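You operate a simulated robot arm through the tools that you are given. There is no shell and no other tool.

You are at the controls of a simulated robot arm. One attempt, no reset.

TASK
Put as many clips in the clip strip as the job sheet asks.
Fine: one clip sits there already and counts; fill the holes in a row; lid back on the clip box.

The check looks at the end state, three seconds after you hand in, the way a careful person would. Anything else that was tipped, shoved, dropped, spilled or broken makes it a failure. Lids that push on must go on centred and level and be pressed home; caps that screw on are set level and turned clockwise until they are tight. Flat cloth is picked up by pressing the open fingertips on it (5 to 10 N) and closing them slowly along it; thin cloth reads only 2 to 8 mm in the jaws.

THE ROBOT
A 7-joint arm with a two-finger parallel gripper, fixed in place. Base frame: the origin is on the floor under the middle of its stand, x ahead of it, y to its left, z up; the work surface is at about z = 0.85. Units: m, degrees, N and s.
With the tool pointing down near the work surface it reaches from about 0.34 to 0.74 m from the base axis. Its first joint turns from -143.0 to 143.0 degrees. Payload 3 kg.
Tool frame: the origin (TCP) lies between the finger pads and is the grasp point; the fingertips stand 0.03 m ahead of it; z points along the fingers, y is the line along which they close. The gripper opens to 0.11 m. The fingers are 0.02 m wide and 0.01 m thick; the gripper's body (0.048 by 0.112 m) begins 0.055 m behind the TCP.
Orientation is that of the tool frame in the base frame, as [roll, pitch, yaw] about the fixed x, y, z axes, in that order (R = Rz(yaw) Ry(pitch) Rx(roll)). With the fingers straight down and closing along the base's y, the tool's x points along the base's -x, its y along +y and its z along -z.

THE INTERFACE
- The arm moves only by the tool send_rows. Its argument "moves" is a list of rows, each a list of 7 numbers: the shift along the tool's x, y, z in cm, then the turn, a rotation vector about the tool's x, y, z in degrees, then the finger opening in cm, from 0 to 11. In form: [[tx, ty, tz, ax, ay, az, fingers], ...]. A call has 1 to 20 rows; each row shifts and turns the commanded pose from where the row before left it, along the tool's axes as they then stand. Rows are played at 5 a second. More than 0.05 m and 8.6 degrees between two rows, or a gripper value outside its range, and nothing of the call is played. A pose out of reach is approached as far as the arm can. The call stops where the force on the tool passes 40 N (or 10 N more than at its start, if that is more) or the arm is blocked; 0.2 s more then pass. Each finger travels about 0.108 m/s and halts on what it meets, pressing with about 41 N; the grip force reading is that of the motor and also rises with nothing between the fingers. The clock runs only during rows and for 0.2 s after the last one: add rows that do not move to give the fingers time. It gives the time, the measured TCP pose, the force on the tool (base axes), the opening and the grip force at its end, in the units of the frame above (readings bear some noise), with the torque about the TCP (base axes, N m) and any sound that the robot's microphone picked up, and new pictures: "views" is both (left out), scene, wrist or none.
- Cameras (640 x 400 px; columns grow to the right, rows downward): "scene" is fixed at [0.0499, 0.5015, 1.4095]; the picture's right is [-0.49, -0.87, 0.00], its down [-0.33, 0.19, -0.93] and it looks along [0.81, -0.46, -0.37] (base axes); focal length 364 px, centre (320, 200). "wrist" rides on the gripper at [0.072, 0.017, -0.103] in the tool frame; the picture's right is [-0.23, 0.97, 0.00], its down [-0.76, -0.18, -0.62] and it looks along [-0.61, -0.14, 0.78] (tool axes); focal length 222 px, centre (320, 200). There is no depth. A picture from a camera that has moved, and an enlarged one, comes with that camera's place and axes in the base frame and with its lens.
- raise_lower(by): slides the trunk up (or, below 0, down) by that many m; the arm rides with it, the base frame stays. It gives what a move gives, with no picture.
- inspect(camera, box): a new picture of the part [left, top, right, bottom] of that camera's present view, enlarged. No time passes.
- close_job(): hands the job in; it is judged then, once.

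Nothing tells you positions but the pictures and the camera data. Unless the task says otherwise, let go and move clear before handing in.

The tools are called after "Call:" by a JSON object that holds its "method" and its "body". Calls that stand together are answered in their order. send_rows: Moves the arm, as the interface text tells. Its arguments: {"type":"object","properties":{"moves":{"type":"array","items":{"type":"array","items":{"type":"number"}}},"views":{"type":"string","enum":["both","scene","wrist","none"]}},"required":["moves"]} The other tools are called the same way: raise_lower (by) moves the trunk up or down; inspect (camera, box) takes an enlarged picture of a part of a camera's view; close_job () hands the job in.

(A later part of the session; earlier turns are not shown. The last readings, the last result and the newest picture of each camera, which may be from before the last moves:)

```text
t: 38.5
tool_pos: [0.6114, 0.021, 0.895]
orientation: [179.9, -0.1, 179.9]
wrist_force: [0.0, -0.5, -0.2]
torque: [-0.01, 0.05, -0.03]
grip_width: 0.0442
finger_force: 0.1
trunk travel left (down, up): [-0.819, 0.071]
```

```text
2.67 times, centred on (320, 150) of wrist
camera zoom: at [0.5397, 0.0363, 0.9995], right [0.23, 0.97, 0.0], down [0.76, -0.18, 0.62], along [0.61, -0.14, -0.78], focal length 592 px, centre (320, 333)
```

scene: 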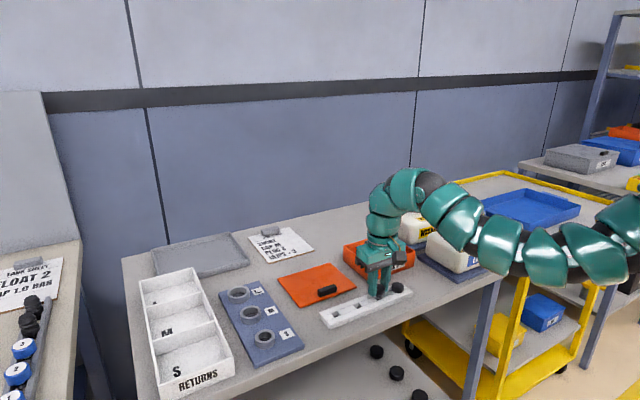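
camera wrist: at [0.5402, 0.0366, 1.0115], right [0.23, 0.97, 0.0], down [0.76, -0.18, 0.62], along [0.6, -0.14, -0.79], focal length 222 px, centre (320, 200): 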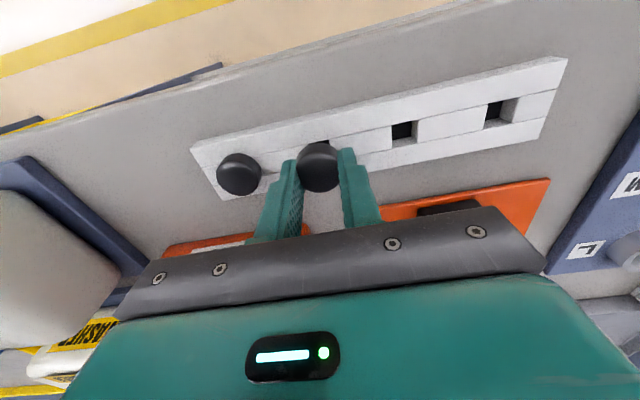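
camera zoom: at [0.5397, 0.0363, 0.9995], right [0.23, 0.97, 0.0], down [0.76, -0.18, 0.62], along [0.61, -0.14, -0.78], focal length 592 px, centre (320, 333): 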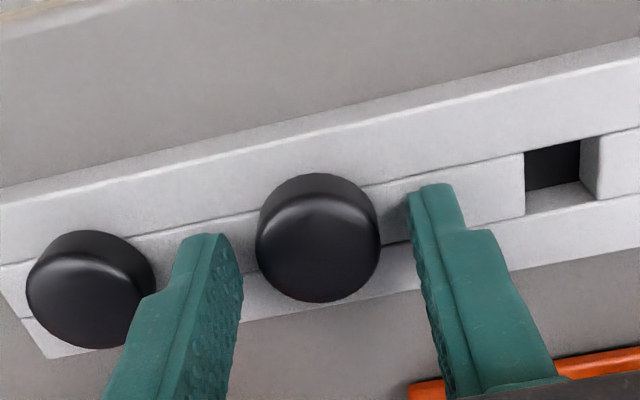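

The clip dropped fully home and now sits like the existing one. I'll rise and go to the second clip at about (0.7235, -0.126).

Call:
{"method": "send_rows", "body": {"moves": [[0, 0, -1.0, 0, 0, 0, 4.4], [0, 0, -2.5, 0, 0, 0, 4.4], [0, 0, -3.0, 0, 0, 0, 4.4], [0, 0, -2.0, 0, 0, 0, 4.0], [-1.5, -2.0, 0, 0, 0, 0, 4.0], [-2.4, -3.2, 0, 0, 0, 0, 4.0], [-2.4, -3.2, 0, 0, 0, 0, 4.0], [-2.4, -3.2, 0, 0, 0, 0, 4.0], [-1.5, -2.1, 0, 0, 0, 0, 4.0], [-1.0, -1.0, 0, 0, 0, 0, 4.0], [0, 0, 0, 0, 0, 0, 4.0]]}}

Call:
{"method": "inspect", "body": {"camera": "wrist", "box": [200, 60, 440, 220]}}

Call:
{"method": "inspect", "body": {"camera": "scene", "box": [330, 200, 450, 310]}}

```text
t: 40.9
tool_pos: [0.7227, -0.1252, 0.9787]
orientation: [179.9, 0.0, 179.9]
wrist_force: [-0.1, -0.8, 0.7]
torque: [0.02, 0.0, 0.0]
grip_width: 0.0402
finger_force: 0.0
trunk travel left (down, up): [-0.819, 0.071]
camera wrist: at [0.6528, -0.1094, 1.0832], right [0.23, 0.97, 0.0], down [0.76, -0.18, 0.62], along [0.61, -0.14, -0.78], focal length 222 px, centre (320, 200)
```

scene: 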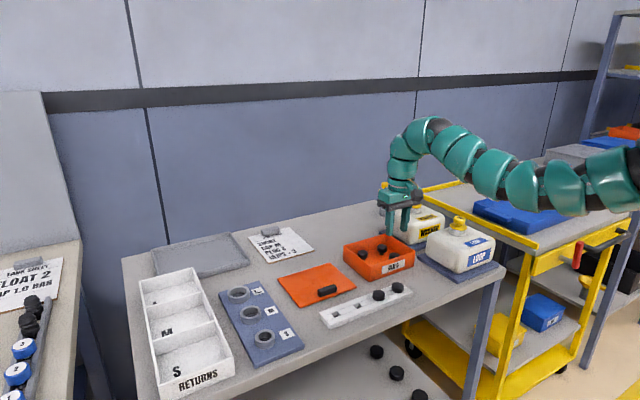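
wrist: 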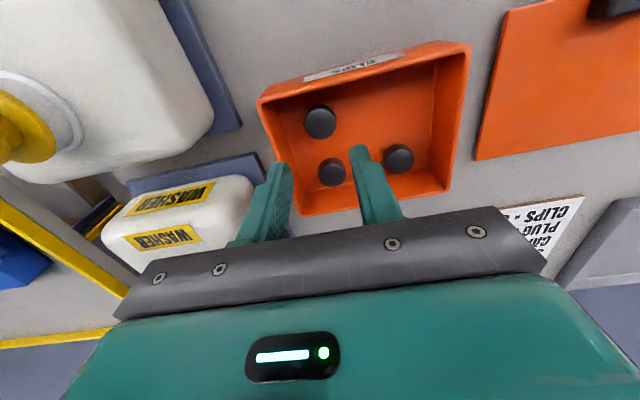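

```text
2.50 times, centred on (320, 140) of wrist
camera zoom: at [0.6528, -0.1094, 1.0832], right [0.23, 0.97, 0.0], down [0.76, -0.18, 0.62], along [0.61, -0.14, -0.78], focal length 555 px, centre (320, 350)
```

zoom: 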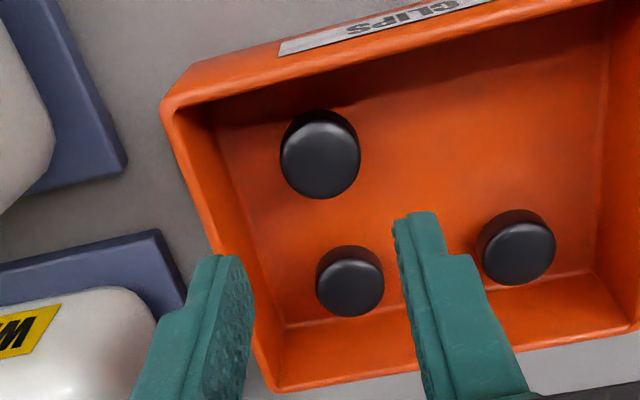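

```text
3.64 times, centred on (390, 255) of scene
camera zoom: at [0.0499, 0.5015, 1.4095], right [-0.49, -0.87, 0.0], down [-0.33, 0.19, -0.93], along [0.81, -0.46, -0.37], focal length 1322 px, centre (66, 0)
```

zoom: 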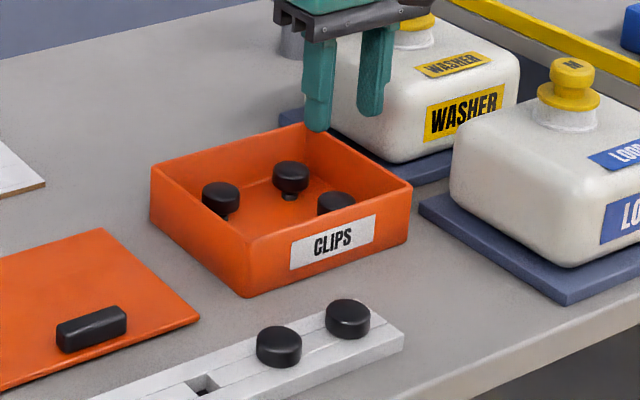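

The second clip is right below the TCP. I'll narrow the opening and descend in steps.

Call:
{"method": "send_rows", "body": {"moves": [[0.05, 0, 1.5, 0, 0, 0, 3.7], [0, 0, 1.5, 0, 0, 0, 3.7], [0, 0, 1.5, 0, 0, 0, 3.7], [0, 0, 1.0, 0, 0, 0, 3.7], [0, 0, 0, 0, 0, 0, 3.7]]}}

Call:
{"method": "inspect", "body": {"camera": "wrist", "box": [200, 80, 440, 240]}}

Call:
{"method": "inspect", "body": {"camera": "scene", "box": [340, 200, 440, 290]}}

```text
t: 42.1
tool_pos: [0.7208, -0.1256, 0.9249]
orientation: [179.9, -0.2, 179.9]
wrist_force: [-0.3, -0.3, 0.1]
torque: [-0.05, 0.01, -0.03]
grip_width: 0.0369
finger_force: 0.1
trunk travel left (down, up): [-0.819, 0.071]
camera wrist: at [0.6503, -0.1093, 1.029], right [0.23, 0.97, 0.0], down [0.76, -0.18, 0.62], along [0.6, -0.14, -0.78], focal length 222 px, centre (320, 200)
```

scene: 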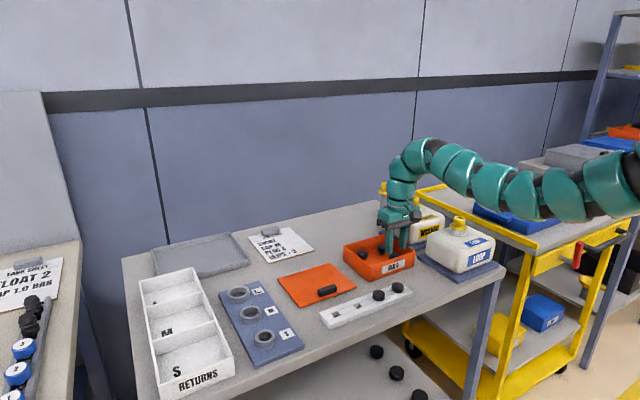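
wrist: 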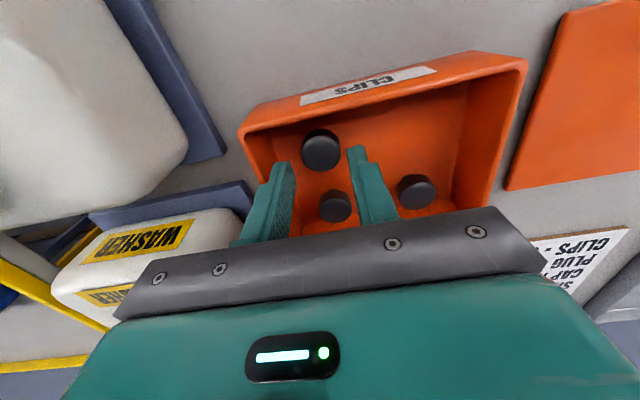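

```text
2.50 times, centred on (320, 160) of wrist
camera zoom: at [0.6503, -0.1093, 1.029], right [0.23, 0.97, 0.0], down [0.76, -0.18, 0.62], along [0.6, -0.14, -0.78], focal length 555 px, centre (320, 300)
```

zoom: 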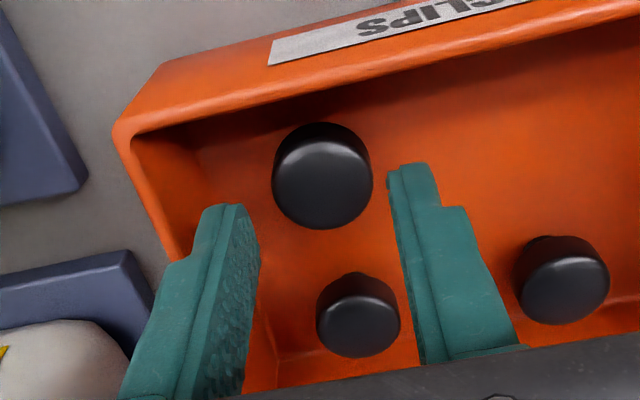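

```text
4.44 times, centred on (390, 245) of scene
camera zoom: at [0.0499, 0.5015, 1.4095], right [-0.49, -0.87, 0.0], down [-0.33, 0.19, -0.93], along [0.81, -0.46, -0.37], focal length 1616 px, centre (9, 0)
```

zoom: 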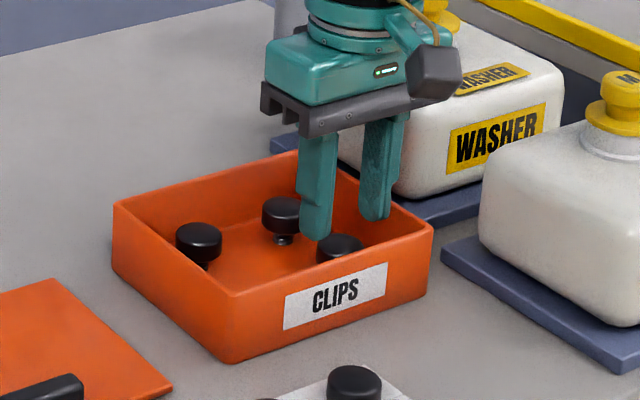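

Clearances look fine. I'll shift 1 mm in +x and descend the last 2.7 cm.

Call:
{"method": "send_rows", "body": {"moves": [[-0.1, 0, 0.8, 0, -0.1, 0, 3.7], [0, 0, 0.8, 0, 0, 0, 3.7], [0, 0, 0.7, 0, 0, 0, 3.7], [0, 0, 0.4, 0, 0, 0, 3.7], [0, 0, 0, 0, 0, 0, 3.7]]}}

Call:
{"method": "inspect", "body": {"camera": "wrist", "box": [200, 80, 440, 240]}}

Call:
{"method": "inspect", "body": {"camera": "scene", "box": [340, 200, 440, 290]}}

```text
t: 43.3
tool_pos: [0.7232, -0.1268, 0.8974]
orientation: [179.9, 0.1, 179.8]
wrist_force: [0.3, -0.2, 0.5]
torque: [-0.02, -0.01, -0.02]
grip_width: 0.0367
finger_force: 0.0
trunk travel left (down, up): [-0.819, 0.071]
camera wrist: at [0.6524, -0.1103, 1.002], right [0.23, 0.97, 0.0], down [0.76, -0.18, 0.62], along [0.61, -0.14, -0.78], focal length 222 px, centre (320, 200)
```

scene: 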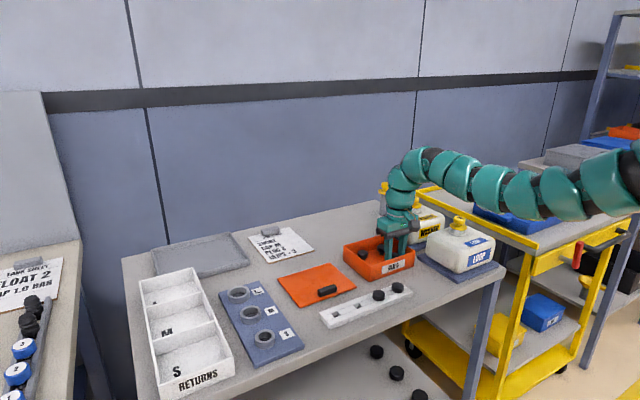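
wrist: 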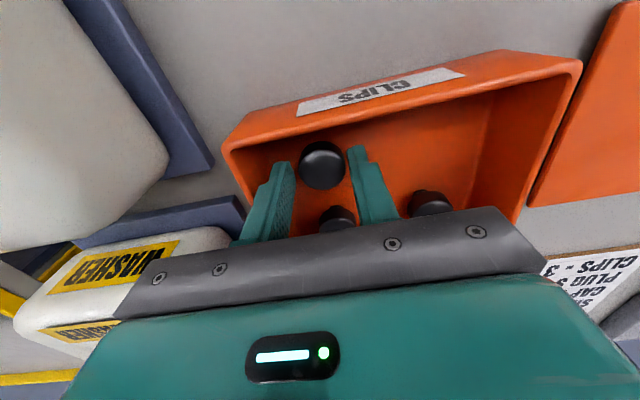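

```text
2.50 times, centred on (320, 160) of wrist
camera zoom: at [0.6524, -0.1103, 1.002], right [0.23, 0.97, 0.0], down [0.76, -0.18, 0.62], along [0.61, -0.14, -0.78], focal length 555 px, centre (320, 300)
```

zoom: 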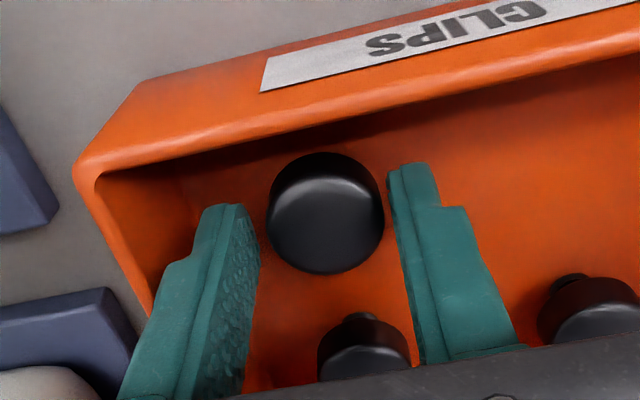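

```text
4.44 times, centred on (390, 245) of scene
camera zoom: at [0.0499, 0.5015, 1.4095], right [-0.49, -0.87, 0.0], down [-0.33, 0.19, -0.93], along [0.81, -0.46, -0.37], focal length 1616 px, centre (9, 0)
```

zoom: 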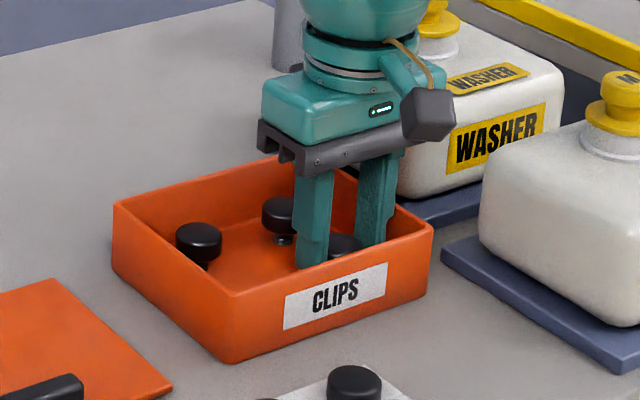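

The clip is centred. Closing the fingers on the cap.

Call:
{"method": "send_rows", "body": {"moves": [[0, 0, 0, 0, 0, 0, 3.2], [0, 0, 0, 0, 0, 0, 2.9], [0, 0, 0, 0, 0, 0, 2.5], [0, 0, 0, 0, 0, 0, 2.0], [0, 0, 0, 0, 0, 0, 2.0], [0, 0, -0.4, 0, 0, 0, 2.0], [0, 0, -0.8, 0, 0, 0, 2.0], [0, 0, -1.2, 0, 0, 0, 2.0], [0, 0, -2, 0, 0, 0, 2.0], [0, 0, -2, 0, 0, 0, 2.0], [0, 0, -1.4, 0, 0, 0, 2.0], [0, 0, 0, 0, 0, 0, 2.0]]}}

Call:
{"method": "inspect", "body": {"camera": "wrist", "box": [270, 120, 390, 220]}}

Call:
{"method": "inspect", "body": {"camera": "scene", "box": [350, 190, 430, 260]}}

```text
t: 45.9
tool_pos: [0.7229, -0.1272, 0.9766]
orientation: [179.9, 0.0, -179.9]
wrist_force: [0.6, -0.5, -0.2]
torque: [0.04, 0.01, -0.02]
grip_width: 0.0236
finger_force: 41.1
trunk travel left (down, up): [-0.819, 0.071]
camera wrist: at [0.651, -0.1097, 1.0808], right [0.23, 0.97, 0.0], down [0.76, -0.18, 0.62], along [0.61, -0.14, -0.78], focal length 222 px, centre (320, 200)
```

scene: 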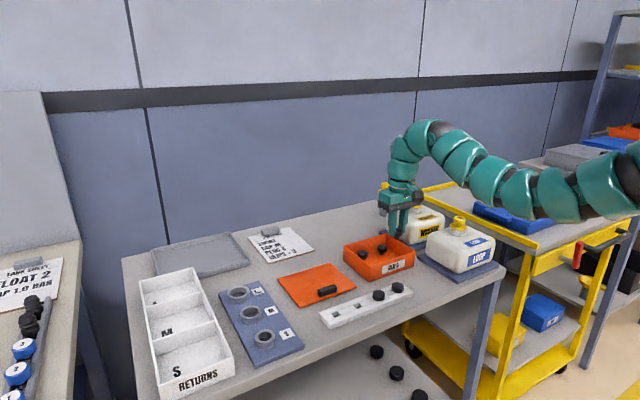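
wrist: 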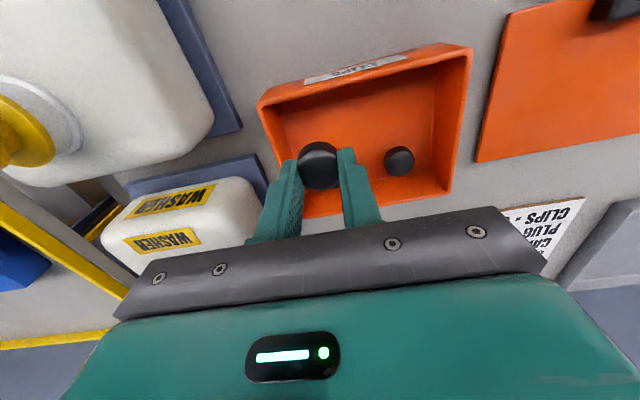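

```text
4.00 times, centred on (330, 170) of wrist
camera zoom: at [0.651, -0.1097, 1.0808], right [0.23, 0.97, 0.0], down [0.76, -0.18, 0.62], along [0.61, -0.14, -0.78], focal length 888 px, centre (280, 320)
```

zoom: 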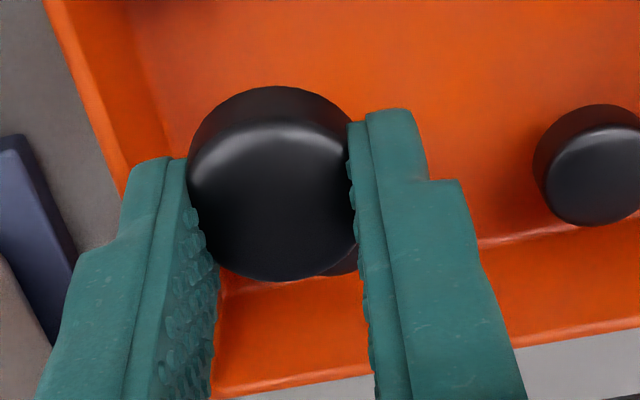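

```text
5.71 times, centred on (390, 225) of scene
camera zoom: at [0.0499, 0.5015, 1.4095], right [-0.49, -0.87, 0.0], down [-0.33, 0.19, -0.93], along [0.81, -0.46, -0.37], focal length 2078 px, centre (-80, 57)
```

zoom: 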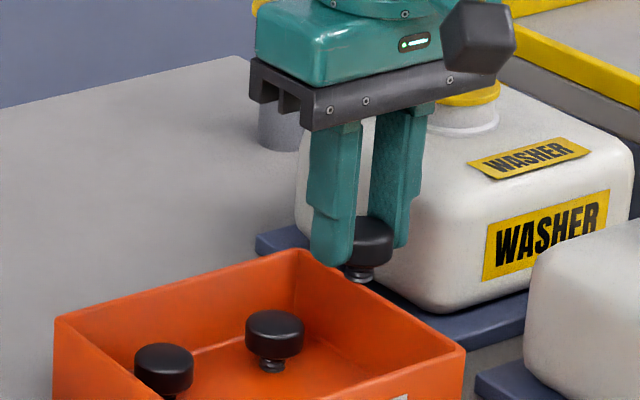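

The second clip is held upright. I'll carry it above the next hole at about (0.6115, 0.0805).

Call:
{"method": "send_rows", "body": {"moves": [[1.0, 1.9, 0, 0, 0, 0, 2.0], [1.8, 3.3, 0, 0, 0, 0, 2.0], [1.8, 3.3, 0, 0, 0, 0, 2.0], [1.8, 3.3, 0, 0, 0, 0, 2.0], [1.8, 3.3, 0, 0, 0, 0, 2.0], [1.8, 3.3, 0, 0, 0, 0, 2.0], [1.14, 2.38, 0, 0, 0, 0, 2.0], [0, 0, 1.5, 0, 0, 0, 2.0], [0, 0, 2.0, 0, 0, 0, 2.0], [0, 0, 1.5, 0, 0, 0, 2.0], [0, 0, 0.8, 0, 0, 0, 2.0], [0, 0, 0, 0, 0, 0, 2.0], [0, 0, 0, 0, 0, 0, 2.0]]}}

Call:
{"method": "inspect", "body": {"camera": "wrist", "box": [200, 80, 440, 220]}}

Call:
{"method": "inspect", "body": {"camera": "scene", "box": [340, 275, 400, 315]}}

```text
t: 48.7
tool_pos: [0.6117, 0.0824, 0.9183]
orientation: [179.8, 0.0, 179.8]
wrist_force: [0.3, 0.1, -0.4]
torque: [0.0, 0.0, 0.0]
grip_width: 0.024
finger_force: 40.8
trunk travel left (down, up): [-0.819, 0.071]
camera wrist: at [0.54, 0.0976, 1.0225], right [0.23, 0.97, 0.0], down [0.76, -0.18, 0.62], along [0.61, -0.14, -0.78], focal length 222 px, centre (320, 200)
```

scene: 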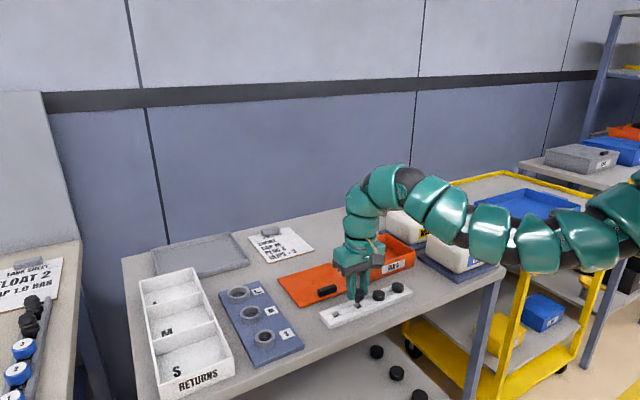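
wrist: 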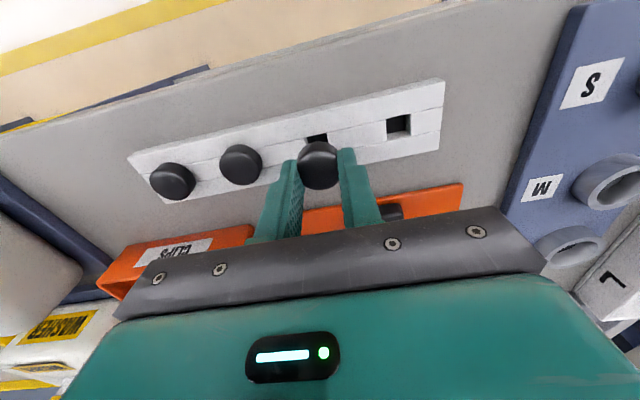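

```text
2.67 times, centred on (320, 150) of wrist
camera zoom: at [0.54, 0.0976, 1.0225], right [0.23, 0.97, 0.0], down [0.76, -0.18, 0.62], along [0.61, -0.14, -0.78], focal length 592 px, centre (320, 333)
```

zoom: 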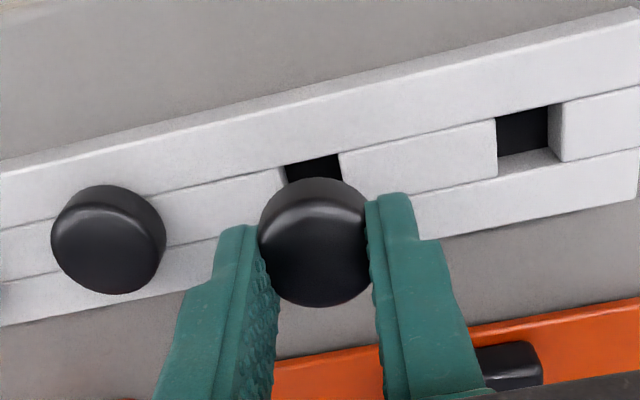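

```text
10.00 times, centred on (370, 295) of scene
camera zoom: at [0.0499, 0.5015, 1.4095], right [-0.49, -0.87, 0.0], down [-0.33, 0.19, -0.93], along [0.81, -0.46, -0.37], focal length 3636 px, centre (-180, -750)
```

zoom: 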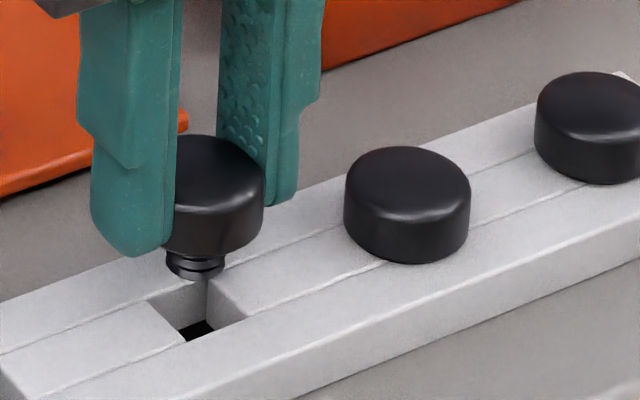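

The clip is about 1.2 mm too far in +y relative to the hole. I'll correct that and descend most of the way, then check.

Call:
{"method": "send_rows", "body": {"moves": [[0.03, -0.12, 0.4, 0, 0, 0, 2.0], [0, 0, 0.4, 0, 0, 0, 2.0], [0, 0, 0, 0, 0, 0, 2.0]], "views": "none"}}

Call:
{"method": "inspect", "body": {"camera": "wrist", "box": [200, 80, 440, 220]}}

Call:
{"method": "inspect", "body": {"camera": "scene", "box": [340, 275, 400, 315]}}

```text
t: 49.5
tool_pos: [0.6106, 0.0803, 0.9096]
orientation: [179.8, -0.1, 179.9]
wrist_force: [0.0, 0.6, 0.7]
torque: [-0.03, 0.01, 0.01]
grip_width: 0.024
finger_force: 41.2
trunk travel left (down, up): [-0.819, 0.071]
```

```text
2.67 times, centred on (320, 150) of wrist
camera zoom: at [0.5399, 0.0966, 1.0145], right [0.23, 0.97, 0.0], down [0.76, -0.18, 0.62], along [0.61, -0.14, -0.78], focal length 592 px, centre (320, 333)
```

zoom: 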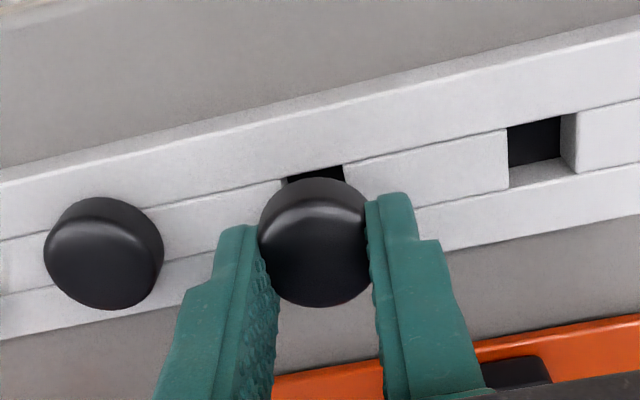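

```text
10.00 times, centred on (370, 295) of scene
camera zoom: at [0.0499, 0.5015, 1.4095], right [-0.49, -0.87, 0.0], down [-0.33, 0.19, -0.93], along [0.81, -0.46, -0.37], focal length 3636 px, centre (-180, -750)
```

zoom: 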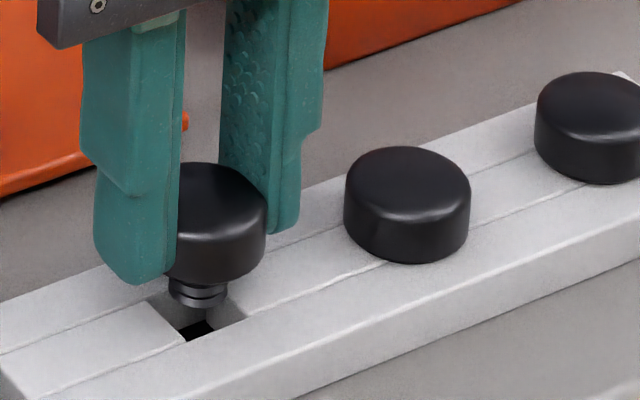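

Now aligned within about 0.5 mm. Descending into the hole.

Call:
{"method": "send_rows", "body": {"moves": [[0, 0, 0.5, 0, 0, 0, 2.0], [0, 0, 0.4, 0, 0, 0, 2.0], [0, 0, 0.3, 0, 0, 0, 2.0], [0, 0, 0.2, 0, 0, 0, 2.0], [0, 0, 0, 0, 0, 0, 2.0]], "views": "none"}}

Call:
{"method": "inspect", "body": {"camera": "scene", "box": [340, 275, 400, 315]}}

```text
t: 50.7
tool_pos: [0.6119, 0.0803, 0.8959]
orientation: [179.8, 0.0, 179.9]
wrist_force: [0.5, -0.7, 0.2]
torque: [-0.01, 0.01, -0.03]
grip_width: 0.0239
finger_force: 41.2
trunk travel left (down, up): [-0.819, 0.071]
```

```text
10.00 times, centred on (370, 295) of scene
camera zoom: at [0.0499, 0.5015, 1.4095], right [-0.49, -0.87, 0.0], down [-0.33, 0.19, -0.93], along [0.81, -0.46, -0.37], focal length 3636 px, centre (-180, -750)
```

zoom: 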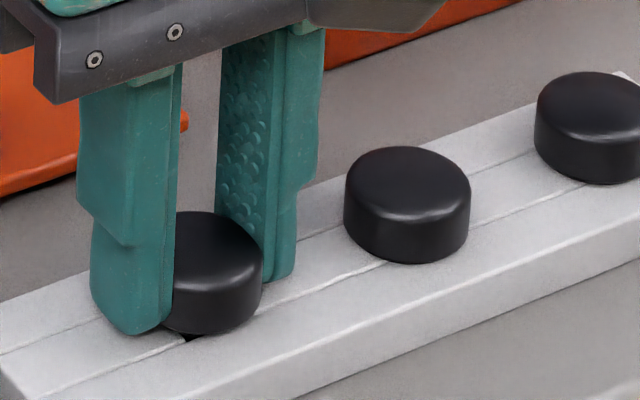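

The stem is in the hole with about 3 mm left to drop and no load. Releasing.

Call:
{"method": "send_rows", "body": {"moves": [[0, 0, 0.05, 0, 0, 0, 2.6], [0, 0, 0, 0, 0, 0, 3.2], [0, 0, 0, 0, 0, 0, 4.0], [0, 0, 0, 0, 0, 0, 4.4], [0, 0, 0, 0, 0, 0, 4.4]], "views": "none"}}

Call:
{"method": "inspect", "body": {"camera": "scene", "box": [340, 275, 400, 315]}}

```text
t: 51.9
tool_pos: [0.6115, 0.0806, 0.8947]
orientation: [179.9, -0.1, 179.8]
wrist_force: [-0.5, -0.1, 0.0]
torque: [-0.01, -0.02, 0.02]
grip_width: 0.044
finger_force: 0.0
trunk travel left (down, up): [-0.819, 0.071]
```

```text
10.00 times, centred on (370, 295) of scene
camera zoom: at [0.0499, 0.5015, 1.4095], right [-0.49, -0.87, 0.0], down [-0.33, 0.19, -0.93], along [0.81, -0.46, -0.37], focal length 3636 px, centre (-180, -750)
```

zoom: 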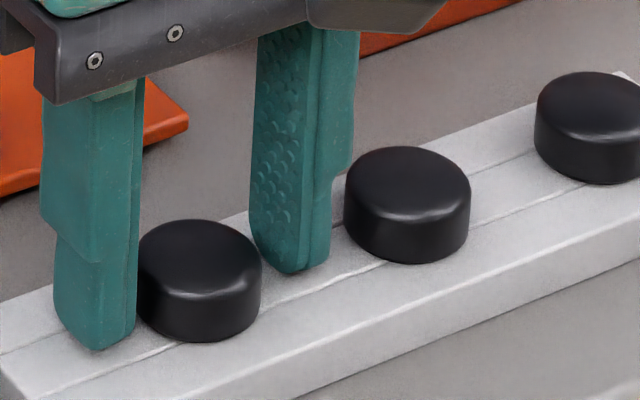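

The second clip dropped home too. I'll rise clear and inspect all three clips.

Call:
{"method": "send_rows", "body": {"moves": [[0, 0, -1.0, 0, 0, 0, 4.4], [0, 0, -2.5, 0, 0, 0, 4.4], [0, 0, -3.0, 0, 0, 0, 4.4], [0, 0, -3.5, 0, 0, 0, 4.4], [0, 0, 0, 0, 0, 0, 4.4]]}}

Call:
{"method": "inspect", "body": {"camera": "scene", "box": [345, 275, 415, 320]}}

Call:
{"method": "inspect", "body": {"camera": "scene", "box": [355, 285, 395, 310]}}

Call:
{"method": "inspect", "body": {"camera": "wrist", "box": [160, 60, 440, 240]}}

```text
t: 53.1
tool_pos: [0.6115, 0.0794, 0.9966]
orientation: [179.9, -0.1, 179.8]
wrist_force: [-0.1, 0.5, -0.3]
torque: [0.0, -0.01, -0.04]
grip_width: 0.0443
finger_force: 0.1
trunk travel left (down, up): [-0.819, 0.071]
camera wrist: at [0.5404, 0.0962, 1.0996], right [0.23, 0.97, 0.0], down [0.76, -0.18, 0.62], along [0.61, -0.14, -0.78], focal length 222 px, centre (320, 200)
```

scene: 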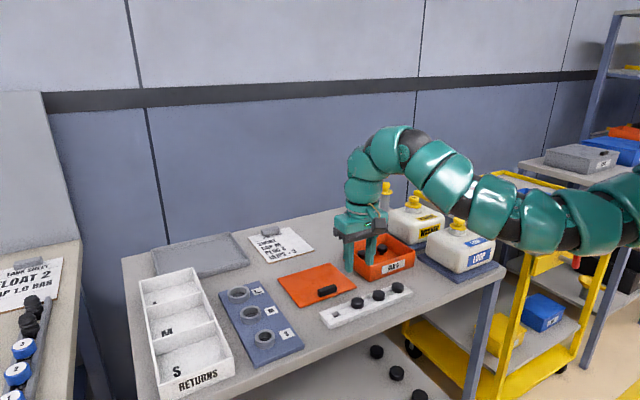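
wrist: 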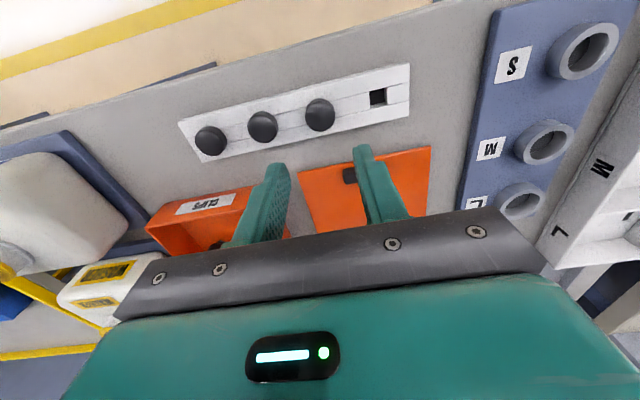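

```text
8.89 times, centred on (380, 298) of scene
camera zoom: at [0.0499, 0.5015, 1.4095], right [-0.49, -0.87, 0.0], down [-0.33, 0.19, -0.93], along [0.81, -0.46, -0.37], focal length 3232 px, centre (-213, -667)
```

zoom: 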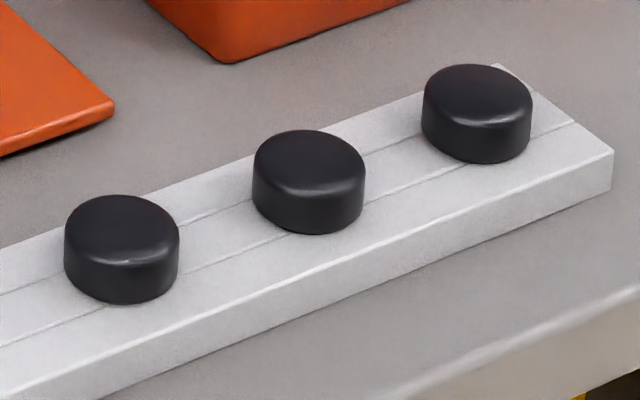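

```text
16.00 times, centred on (375, 298) of scene
camera zoom: at [0.0499, 0.5015, 1.4095], right [-0.49, -0.87, 0.0], down [-0.33, 0.19, -0.93], along [0.81, -0.46, -0.37], focal length 5818 px, centre (-560, -1360)
```

zoom: 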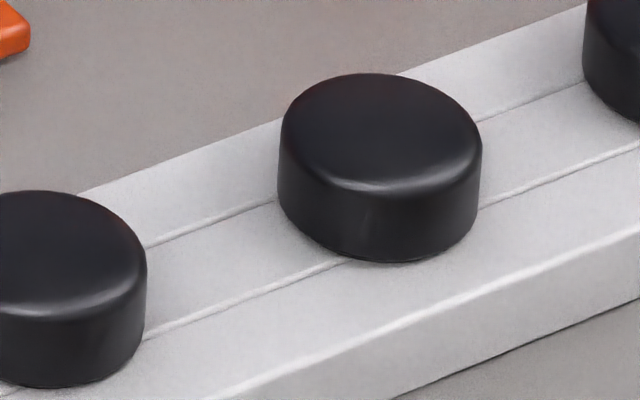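

```text
2.22 times, centred on (300, 150) of wrist
camera zoom: at [0.5404, 0.0962, 1.0996], right [0.23, 0.97, 0.0], down [0.76, -0.18, 0.62], along [0.61, -0.14, -0.78], focal length 494 px, centre (364, 311)
```

zoom: 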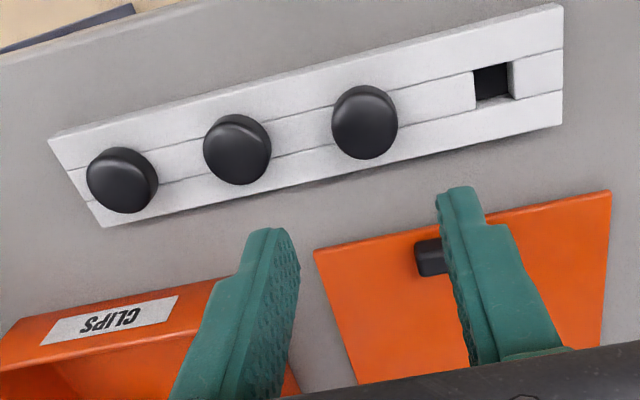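

All three clips sit flush and in a row. To be sure they are home, I'll press lightly on the tops of the two new clips with closed fingers.

Call:
{"method": "send_rows", "body": {"moves": [[0, 0, 0, 0, 0, 0, 2], [0, 0.05, 2.5, 0, 0, 0, 0.2], [0, 0, 2.5, 0, 0, 0, 0.2], [0, 0, 2.0, 0, 0, 0, 0.2], [0, 0, 1.0, 0, 0, 0, 0.2], [0, 0, 0.6, 0, 0, 0, 0.2], [0, 0, 0, 0, 0, 0, 0.2]], "views": "none"}}

Call:
{"method": "inspect", "body": {"camera": "scene", "box": [345, 265, 415, 315]}}

```text
t: 54.7
tool_pos: [0.6123, 0.0812, 0.9097]
orientation: [179.9, 0.0, 179.9]
wrist_force: [0.1, 0.8, 0.5]
torque: [-0.01, -0.02, 0.0]
grip_width: 0.0001
finger_force: 37.6
trunk travel left (down, up): [-0.819, 0.071]
```

```text
8.00 times, centred on (380, 290) of scene
camera zoom: at [0.0499, 0.5015, 1.4095], right [-0.49, -0.87, 0.0], down [-0.33, 0.19, -0.93], along [0.81, -0.46, -0.37], focal length 2909 px, centre (-160, -520)
```

zoom: 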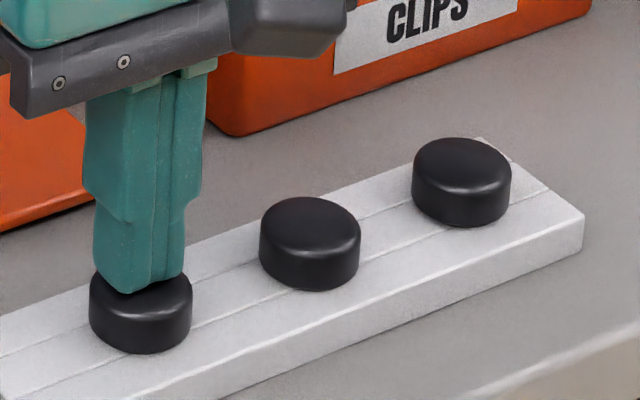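

The closed fingers are just above the cap. Pressing in small steps.

Call:
{"method": "send_rows", "body": {"moves": [[0, 0, 0.2, 0, 0, 0, 0.2], [0, 0, 0.2, 0, 0, 0, 0.2], [0, 0, 0.1, 0, 0, 0, 0.2], [0, 0, 0, 0, 0, 0, 0.2]], "views": "none"}}

```text
t: 55.7
tool_pos: [0.6126, 0.0822, 0.9091]
orientation: [179.8, 0.5, 179.9]
wrist_force: [-6.2, -3.0, 22.6]
torque: [-0.08, 0.33, 0.0]
grip_width: 0.0
finger_force: 38.2
trunk travel left (down, up): [-0.819, 0.071]
stopped in row 4: the force on the tool passed its limit at 41 N (the readings are from after the stop); the commanded pose is now the measured one
```

Contact on the cap came at TCP z≈0.909 and held firm at 41 N, so the clip is down on the strip. I'll back off, level the tool and check the picture.

Call:
{"method": "send_rows", "body": {"moves": [[0, 0, -0.5, 0, 0, 0, 0.2], [0, 0, -1.5, 0, 0.5, 0, 0.2], [0, -2.0, 0, 0, 0, 0, 0.2], [0, -2.0, 0, 0, 0, 0, 0.2], [0.05, -2.1, 0, 0, 0, 0, 0.2], [0, 0, 0, 0, 0, 0, 0.2]]}}

Call:
{"method": "inspect", "body": {"camera": "scene", "box": [345, 265, 415, 315]}}

```text
t: 57.1
tool_pos: [0.6129, 0.0198, 0.9249]
orientation: [179.8, -0.2, 179.9]
wrist_force: [0.1, 0.3, -0.1]
torque: [0.0, 0.01, 0.02]
grip_width: 0.0
finger_force: 37.3
trunk travel left (down, up): [-0.819, 0.071]
camera wrist: at [0.542, 0.0362, 1.0305], right [0.23, 0.97, 0.0], down [0.76, -0.18, 0.62], along [0.6, -0.14, -0.78], focal length 222 px, centre (320, 200)
```

scene: 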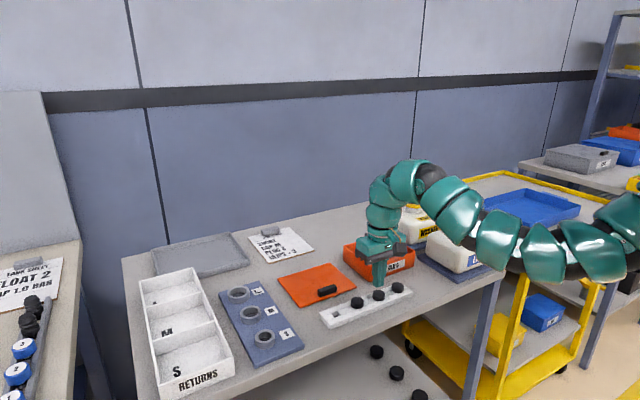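
wrist: 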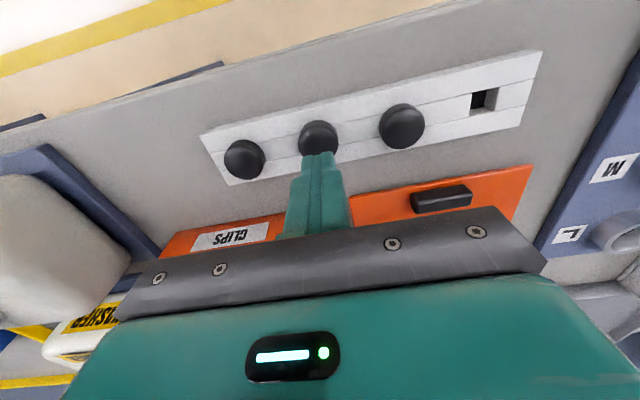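

```text
8.00 times, centred on (380, 290) of scene
camera zoom: at [0.0499, 0.5015, 1.4095], right [-0.49, -0.87, 0.0], down [-0.33, 0.19, -0.93], along [0.81, -0.46, -0.37], focal length 2909 px, centre (-160, -520)
```

zoom: 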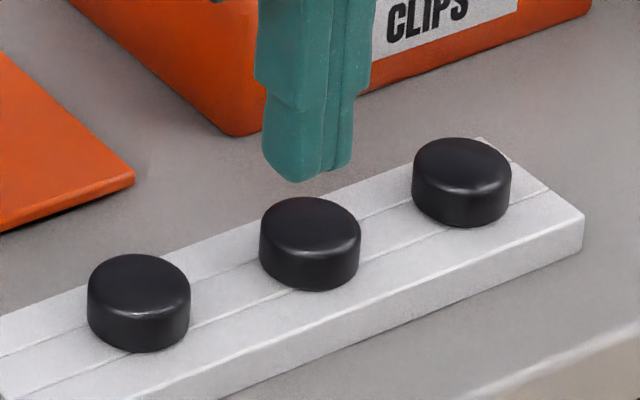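

Clip 2 is unchanged and flush. Now the same light press on clip 1.

Call:
{"method": "send_rows", "body": {"moves": [[0, 0, 0.8, 0, -0.2, 0, 0.2], [0, 0, 0.5, 0, 0, 0, 0.2], [0, 0, 0.1, 0, 0, 0, 0.2], [0, 0, 0.1, 0, 0, 0, 0.2], [0, 0, 0.1, 0, 0, 0, 0.2], [0, 0, 0, 0, 0, 0, 0.2]], "views": "none"}}

```text
t: 58.5
tool_pos: [0.6134, 0.0207, 0.9101]
orientation: [179.9, 0.0, 179.9]
wrist_force: [-0.2, 0.9, 0.9]
torque: [0.03, -0.02, 0.0]
grip_width: 0.0
finger_force: 37.7
trunk travel left (down, up): [-0.819, 0.071]
```

Call:
{"method": "send_rows", "body": {"moves": [[0, 0, 0.1, 0, 0, 0, 0.2], [0, 0, 0.1, 0, 0, 0, 0.2], [0, 0, 0, 0, 0, 0, 0.2]], "views": "none"}}

```text
t: 59.3
tool_pos: [0.6126, 0.0193, 0.9098]
orientation: [179.7, 0.1, 179.9]
wrist_force: [2.0, 0.7, 11.1]
torque: [0.05, -0.02, -0.01]
grip_width: 0.0002
finger_force: 37.8
trunk travel left (down, up): [-0.819, 0.071]
```

Both new clips are firm at the same height. Now I'll rise, move over the parked lid's handle at about (0.690, 0.1177) and turn the fingers to close along x.

Call:
{"method": "send_rows", "body": {"moves": [[0, 0, -1.5, 0, 0, 0, 0.2], [0, 0, -3.0, 0, 0, 0, 1], [0, 0, -3.5, 0, 0, 0, 3], [0, 0, -2.5, 0, 0, 0, 4], [-2.57, 3.25, 0, 0, 0, 0, 4], [-2.57, 3.25, 0, 0, 0, 0, 4], [-2.57, 3.25, 0, 0, 0, 0, 4], [0, 0, 0, 0, 0, 8.2, 4], [0, 0, 0, 0, 0, 8.2, 4], [0, 0, 0, 0, 0, 8.2, 4], [0, 0, 0, 0, 0, 8.2, 4], [0, 0, 0, 0, 0, 8.2, 4], [0, 0, 0, 0, 0, 8.2, 4], [0, 0, 0, 0, 0, 8.2, 4], [0, 0, 0, 0, 0, 8.2, 4], [0, 0, 0, 0, 0, 8.2, 4], [0, 0, 0, 0, 0, 8.2, 4], [0, 0, 0, 0, 0, 8.1, 4], [0, 0, 0, 0, 0, 0, 4]]}}

Call:
{"method": "inspect", "body": {"camera": "wrist", "box": [220, 0, 460, 180]}}

```text
t: 63.3
tool_pos: [0.6888, 0.1176, 1.0143]
orientation: [180.0, -0.2, 89.8]
wrist_force: [0.8, -0.1, -0.4]
torque: [0.0, -0.02, -0.02]
grip_width: 0.04
finger_force: 0.0
trunk travel left (down, up): [-0.819, 0.071]
camera wrist: at [0.7086, 0.1895, 1.1181], right [0.97, -0.23, 0.0], down [-0.18, -0.76, 0.62], along [-0.14, -0.6, -0.78], focal length 222 px, centre (320, 200)
```

scene: 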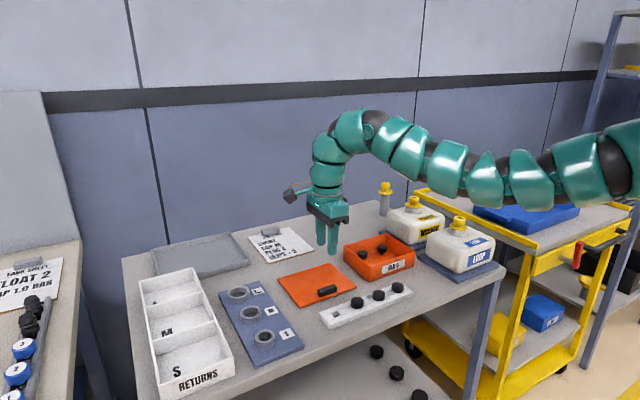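
wrist: 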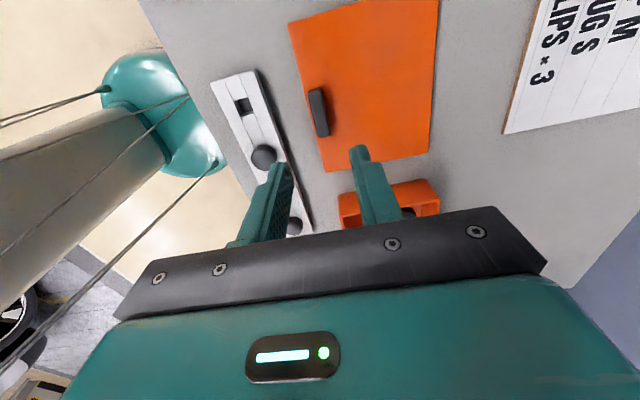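

```text
2.22 times, centred on (340, 90) of wrist
camera zoom: at [0.7086, 0.1895, 1.1181], right [0.97, -0.23, 0.0], down [-0.18, -0.76, 0.62], along [-0.14, -0.6, -0.78], focal length 494 px, centre (276, 444)
```

zoom: 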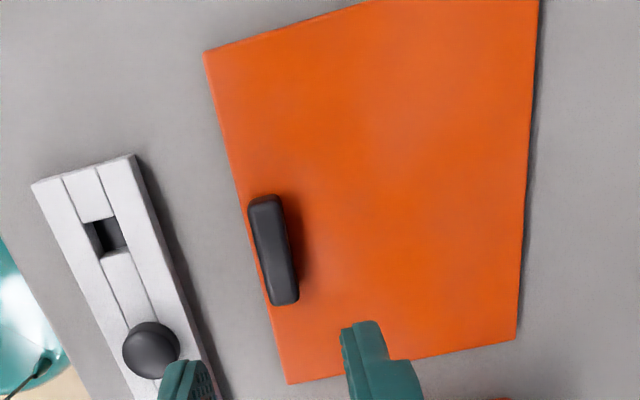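

The handle lies directly below. To avoid the reach clipping seen earlier, I'll lower the trunk 5 cm first, then descend with the arm.

Call:
{"method": "raise_lower", "body": {"by": -0.05}}

Call:
{"method": "send_rows", "body": {"moves": [[0, 0.1, 1.5, 0, 0, 0, 4], [0, 0, 1.5, 0, 0, 0, 4], [0, 0, 1.0, 0, 0, 0, 4], [0, 0, 0, 0, 0, 0, 4]]}}

Call:
{"method": "inspect", "body": {"camera": "wrist", "box": [220, 60, 460, 220]}}

Call:
{"method": "inspect", "body": {"camera": "scene", "box": [270, 220, 390, 310]}}

```text
t: 64.2
tool_pos: [0.6909, 0.1171, 0.964]
orientation: [180.0, -0.3, 89.8]
wrist_force: [-0.4, 0.0, 0.1]
torque: [0.01, 0.02, -0.02]
grip_width: 0.0399
finger_force: 0.1
trunk travel left (down, up): [-0.769, 0.121]
```

```text
t: 65.2
tool_pos: [0.6903, 0.1193, 0.924]
orientation: [-180.0, -0.2, 89.8]
wrist_force: [-0.1, -0.8, 0.4]
torque: [0.03, -0.02, -0.02]
grip_width: 0.0401
finger_force: 0.0
trunk travel left (down, up): [-0.769, 0.121]
camera wrist: at [0.7088, 0.1904, 1.0286], right [0.97, -0.23, 0.0], down [-0.18, -0.76, 0.62], along [-0.14, -0.6, -0.78], focal length 222 px, centre (320, 200)
```

scene: 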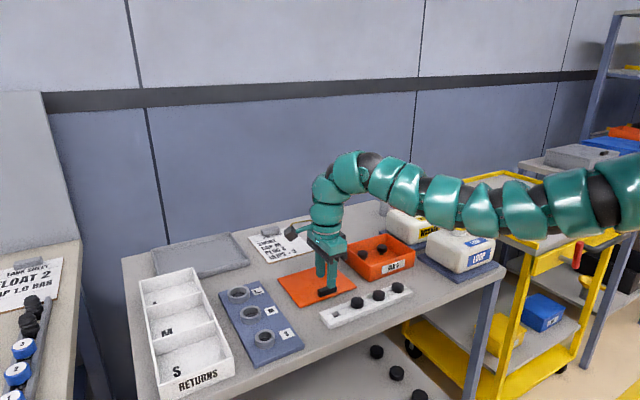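
wrist: 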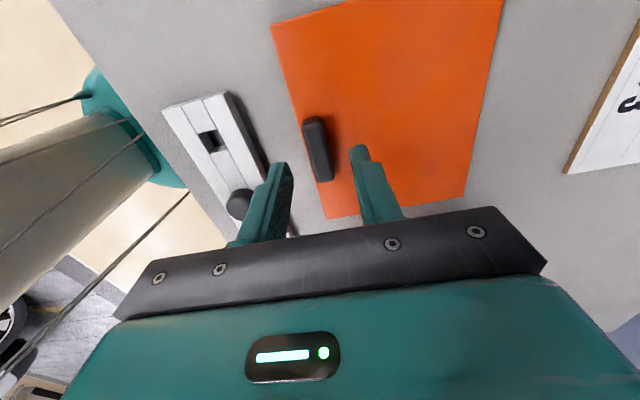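

```text
2.50 times, centred on (340, 140) of wrist
camera zoom: at [0.7088, 0.1904, 1.0286], right [0.97, -0.23, 0.0], down [-0.18, -0.76, 0.62], along [-0.14, -0.6, -0.78], focal length 555 px, centre (270, 350)
```

zoom: 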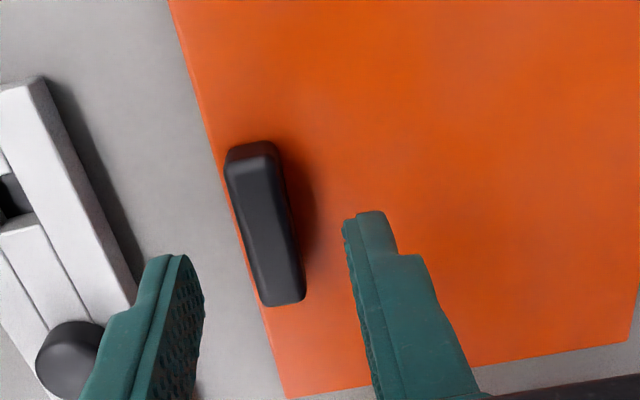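

```text
4.44 times, centred on (330, 265) of scene
camera zoom: at [0.0499, 0.5015, 1.4095], right [-0.49, -0.87, 0.0], down [-0.33, 0.19, -0.93], along [0.81, -0.46, -0.37], focal length 1616 px, centre (276, -89)
```

zoom: 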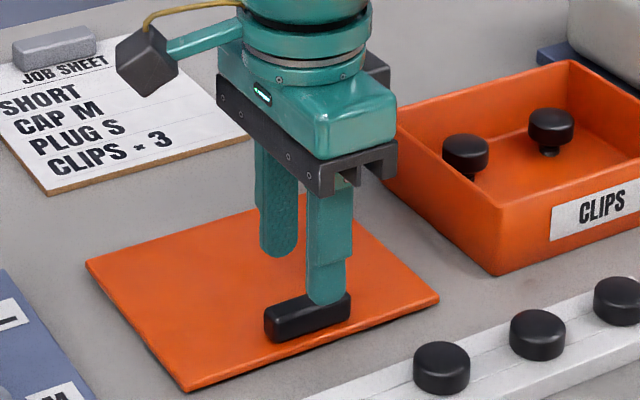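

The handle is centred between the fingers. Descending to the handle and closing on it.

Call:
{"method": "send_rows", "body": {"moves": [[0, 0.05, 1.0, 0, 0, 0, 4], [0, 0, 1.0, 0, 0, 0, 4], [0, 0, 0.7, 0, 0, 0, 4], [0, 0, 0.5, 0, 0, 0, 4], [0, 0, 0, 0, 0, 0, 4]]}}

Call:
{"method": "inspect", "body": {"camera": "scene", "box": [290, 260, 350, 305]}}

```text
t: 66.4
tool_pos: [0.6913, 0.1189, 0.8916]
orientation: [180.0, -0.2, 89.8]
wrist_force: [-0.4, -0.1, -0.2]
torque: [0.01, -0.02, -0.01]
grip_width: 0.0398
finger_force: 0.1
trunk travel left (down, up): [-0.769, 0.121]
camera wrist: at [0.7101, 0.1906, 0.9964], right [0.97, -0.23, 0.0], down [-0.18, -0.76, 0.62], along [-0.14, -0.6, -0.78], focal length 222 px, centre (320, 200)
```

scene: 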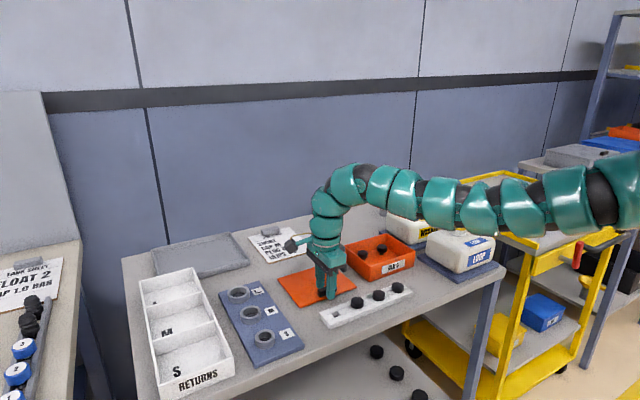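
wrist: 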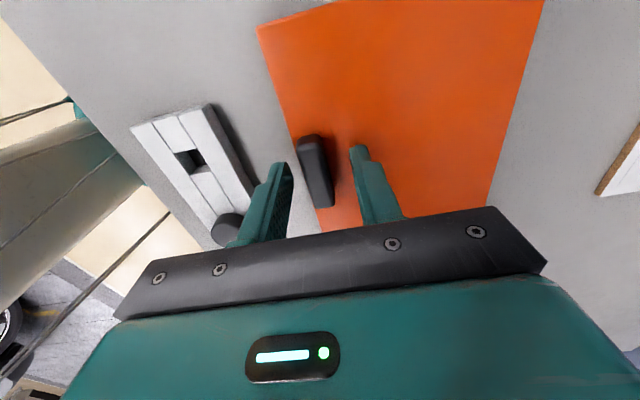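

```text
8.89 times, centred on (320, 282) of scene
camera zoom: at [0.0499, 0.5015, 1.4095], right [-0.49, -0.87, 0.0], down [-0.33, 0.19, -0.93], along [0.81, -0.46, -0.37], focal length 3232 px, centre (320, -533)
```

zoom: 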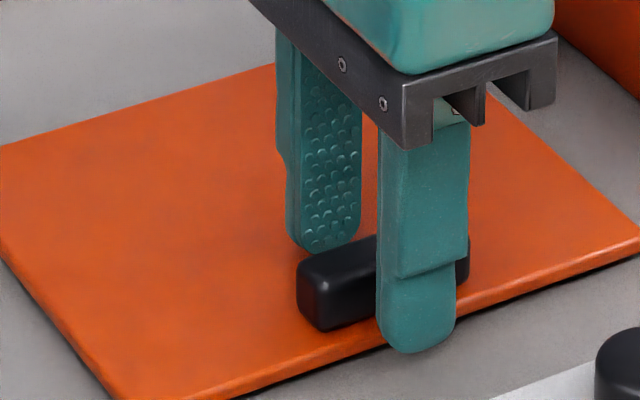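

I'll shift 1.5 mm in -y to match the original grip and close.

Call:
{"method": "send_rows", "body": {"moves": [[-0.15, 0, 0, 0, 0, 0, 4], [0, 0, 0, 0, 0, 0, 3], [0, 0, 0, 0, 0, 0, 2], [0, 0, 0, 0, 0, 0, 1], [0, 0, 0, 0, 0, 0, 0.5], [0, 0, 0, 0, 0, 0, 0.5]]}}

Call:
{"method": "inspect", "body": {"camera": "wrist", "box": [270, 110, 390, 230]}}

```text
t: 67.8
tool_pos: [0.6919, 0.1167, 0.8926]
orientation: [-180.0, -0.2, 89.9]
wrist_force: [0.3, 0.3, 0.5]
torque: [-0.02, -0.02, 0.0]
grip_width: 0.0151
finger_force: 41.0
trunk travel left (down, up): [-0.769, 0.121]
camera wrist: at [0.71, 0.189, 0.9968], right [0.97, -0.23, 0.0], down [-0.18, -0.76, 0.62], along [-0.14, -0.6, -0.78], focal length 222 px, centre (320, 200)
```

scene: 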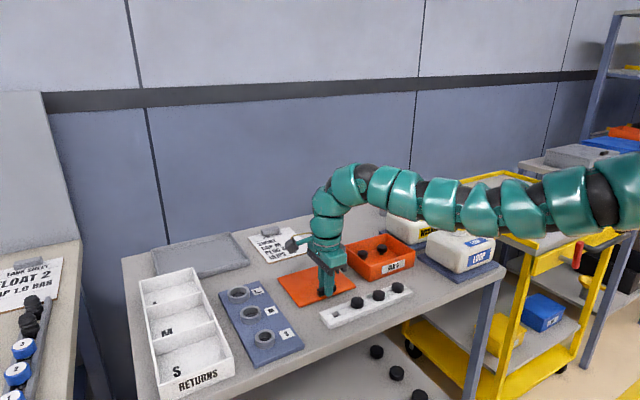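
wrist: 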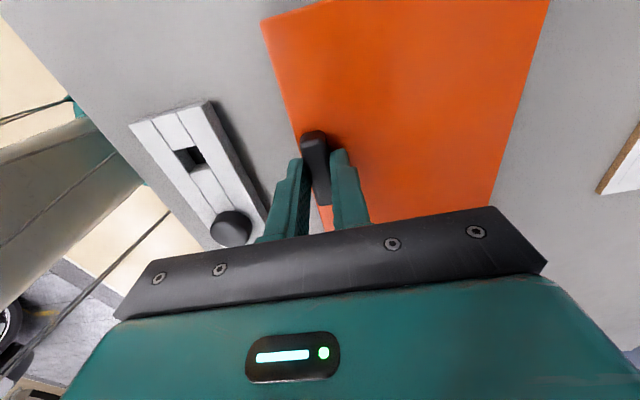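

```text
3.33 times, centred on (330, 170) of wrist
camera zoom: at [0.71, 0.189, 0.9968], right [0.97, -0.23, 0.0], down [-0.18, -0.76, 0.62], along [-0.14, -0.6, -0.78], focal length 740 px, centre (287, 300)
```

zoom: 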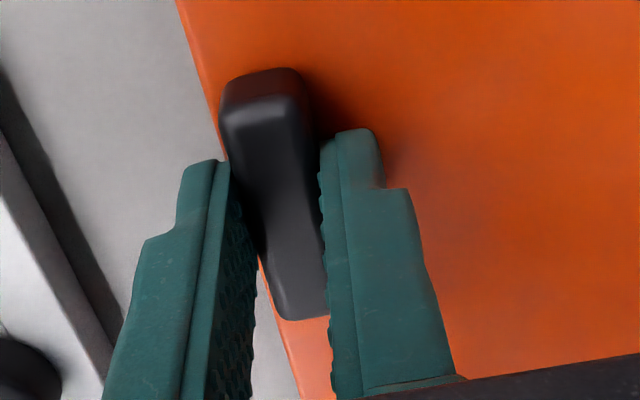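

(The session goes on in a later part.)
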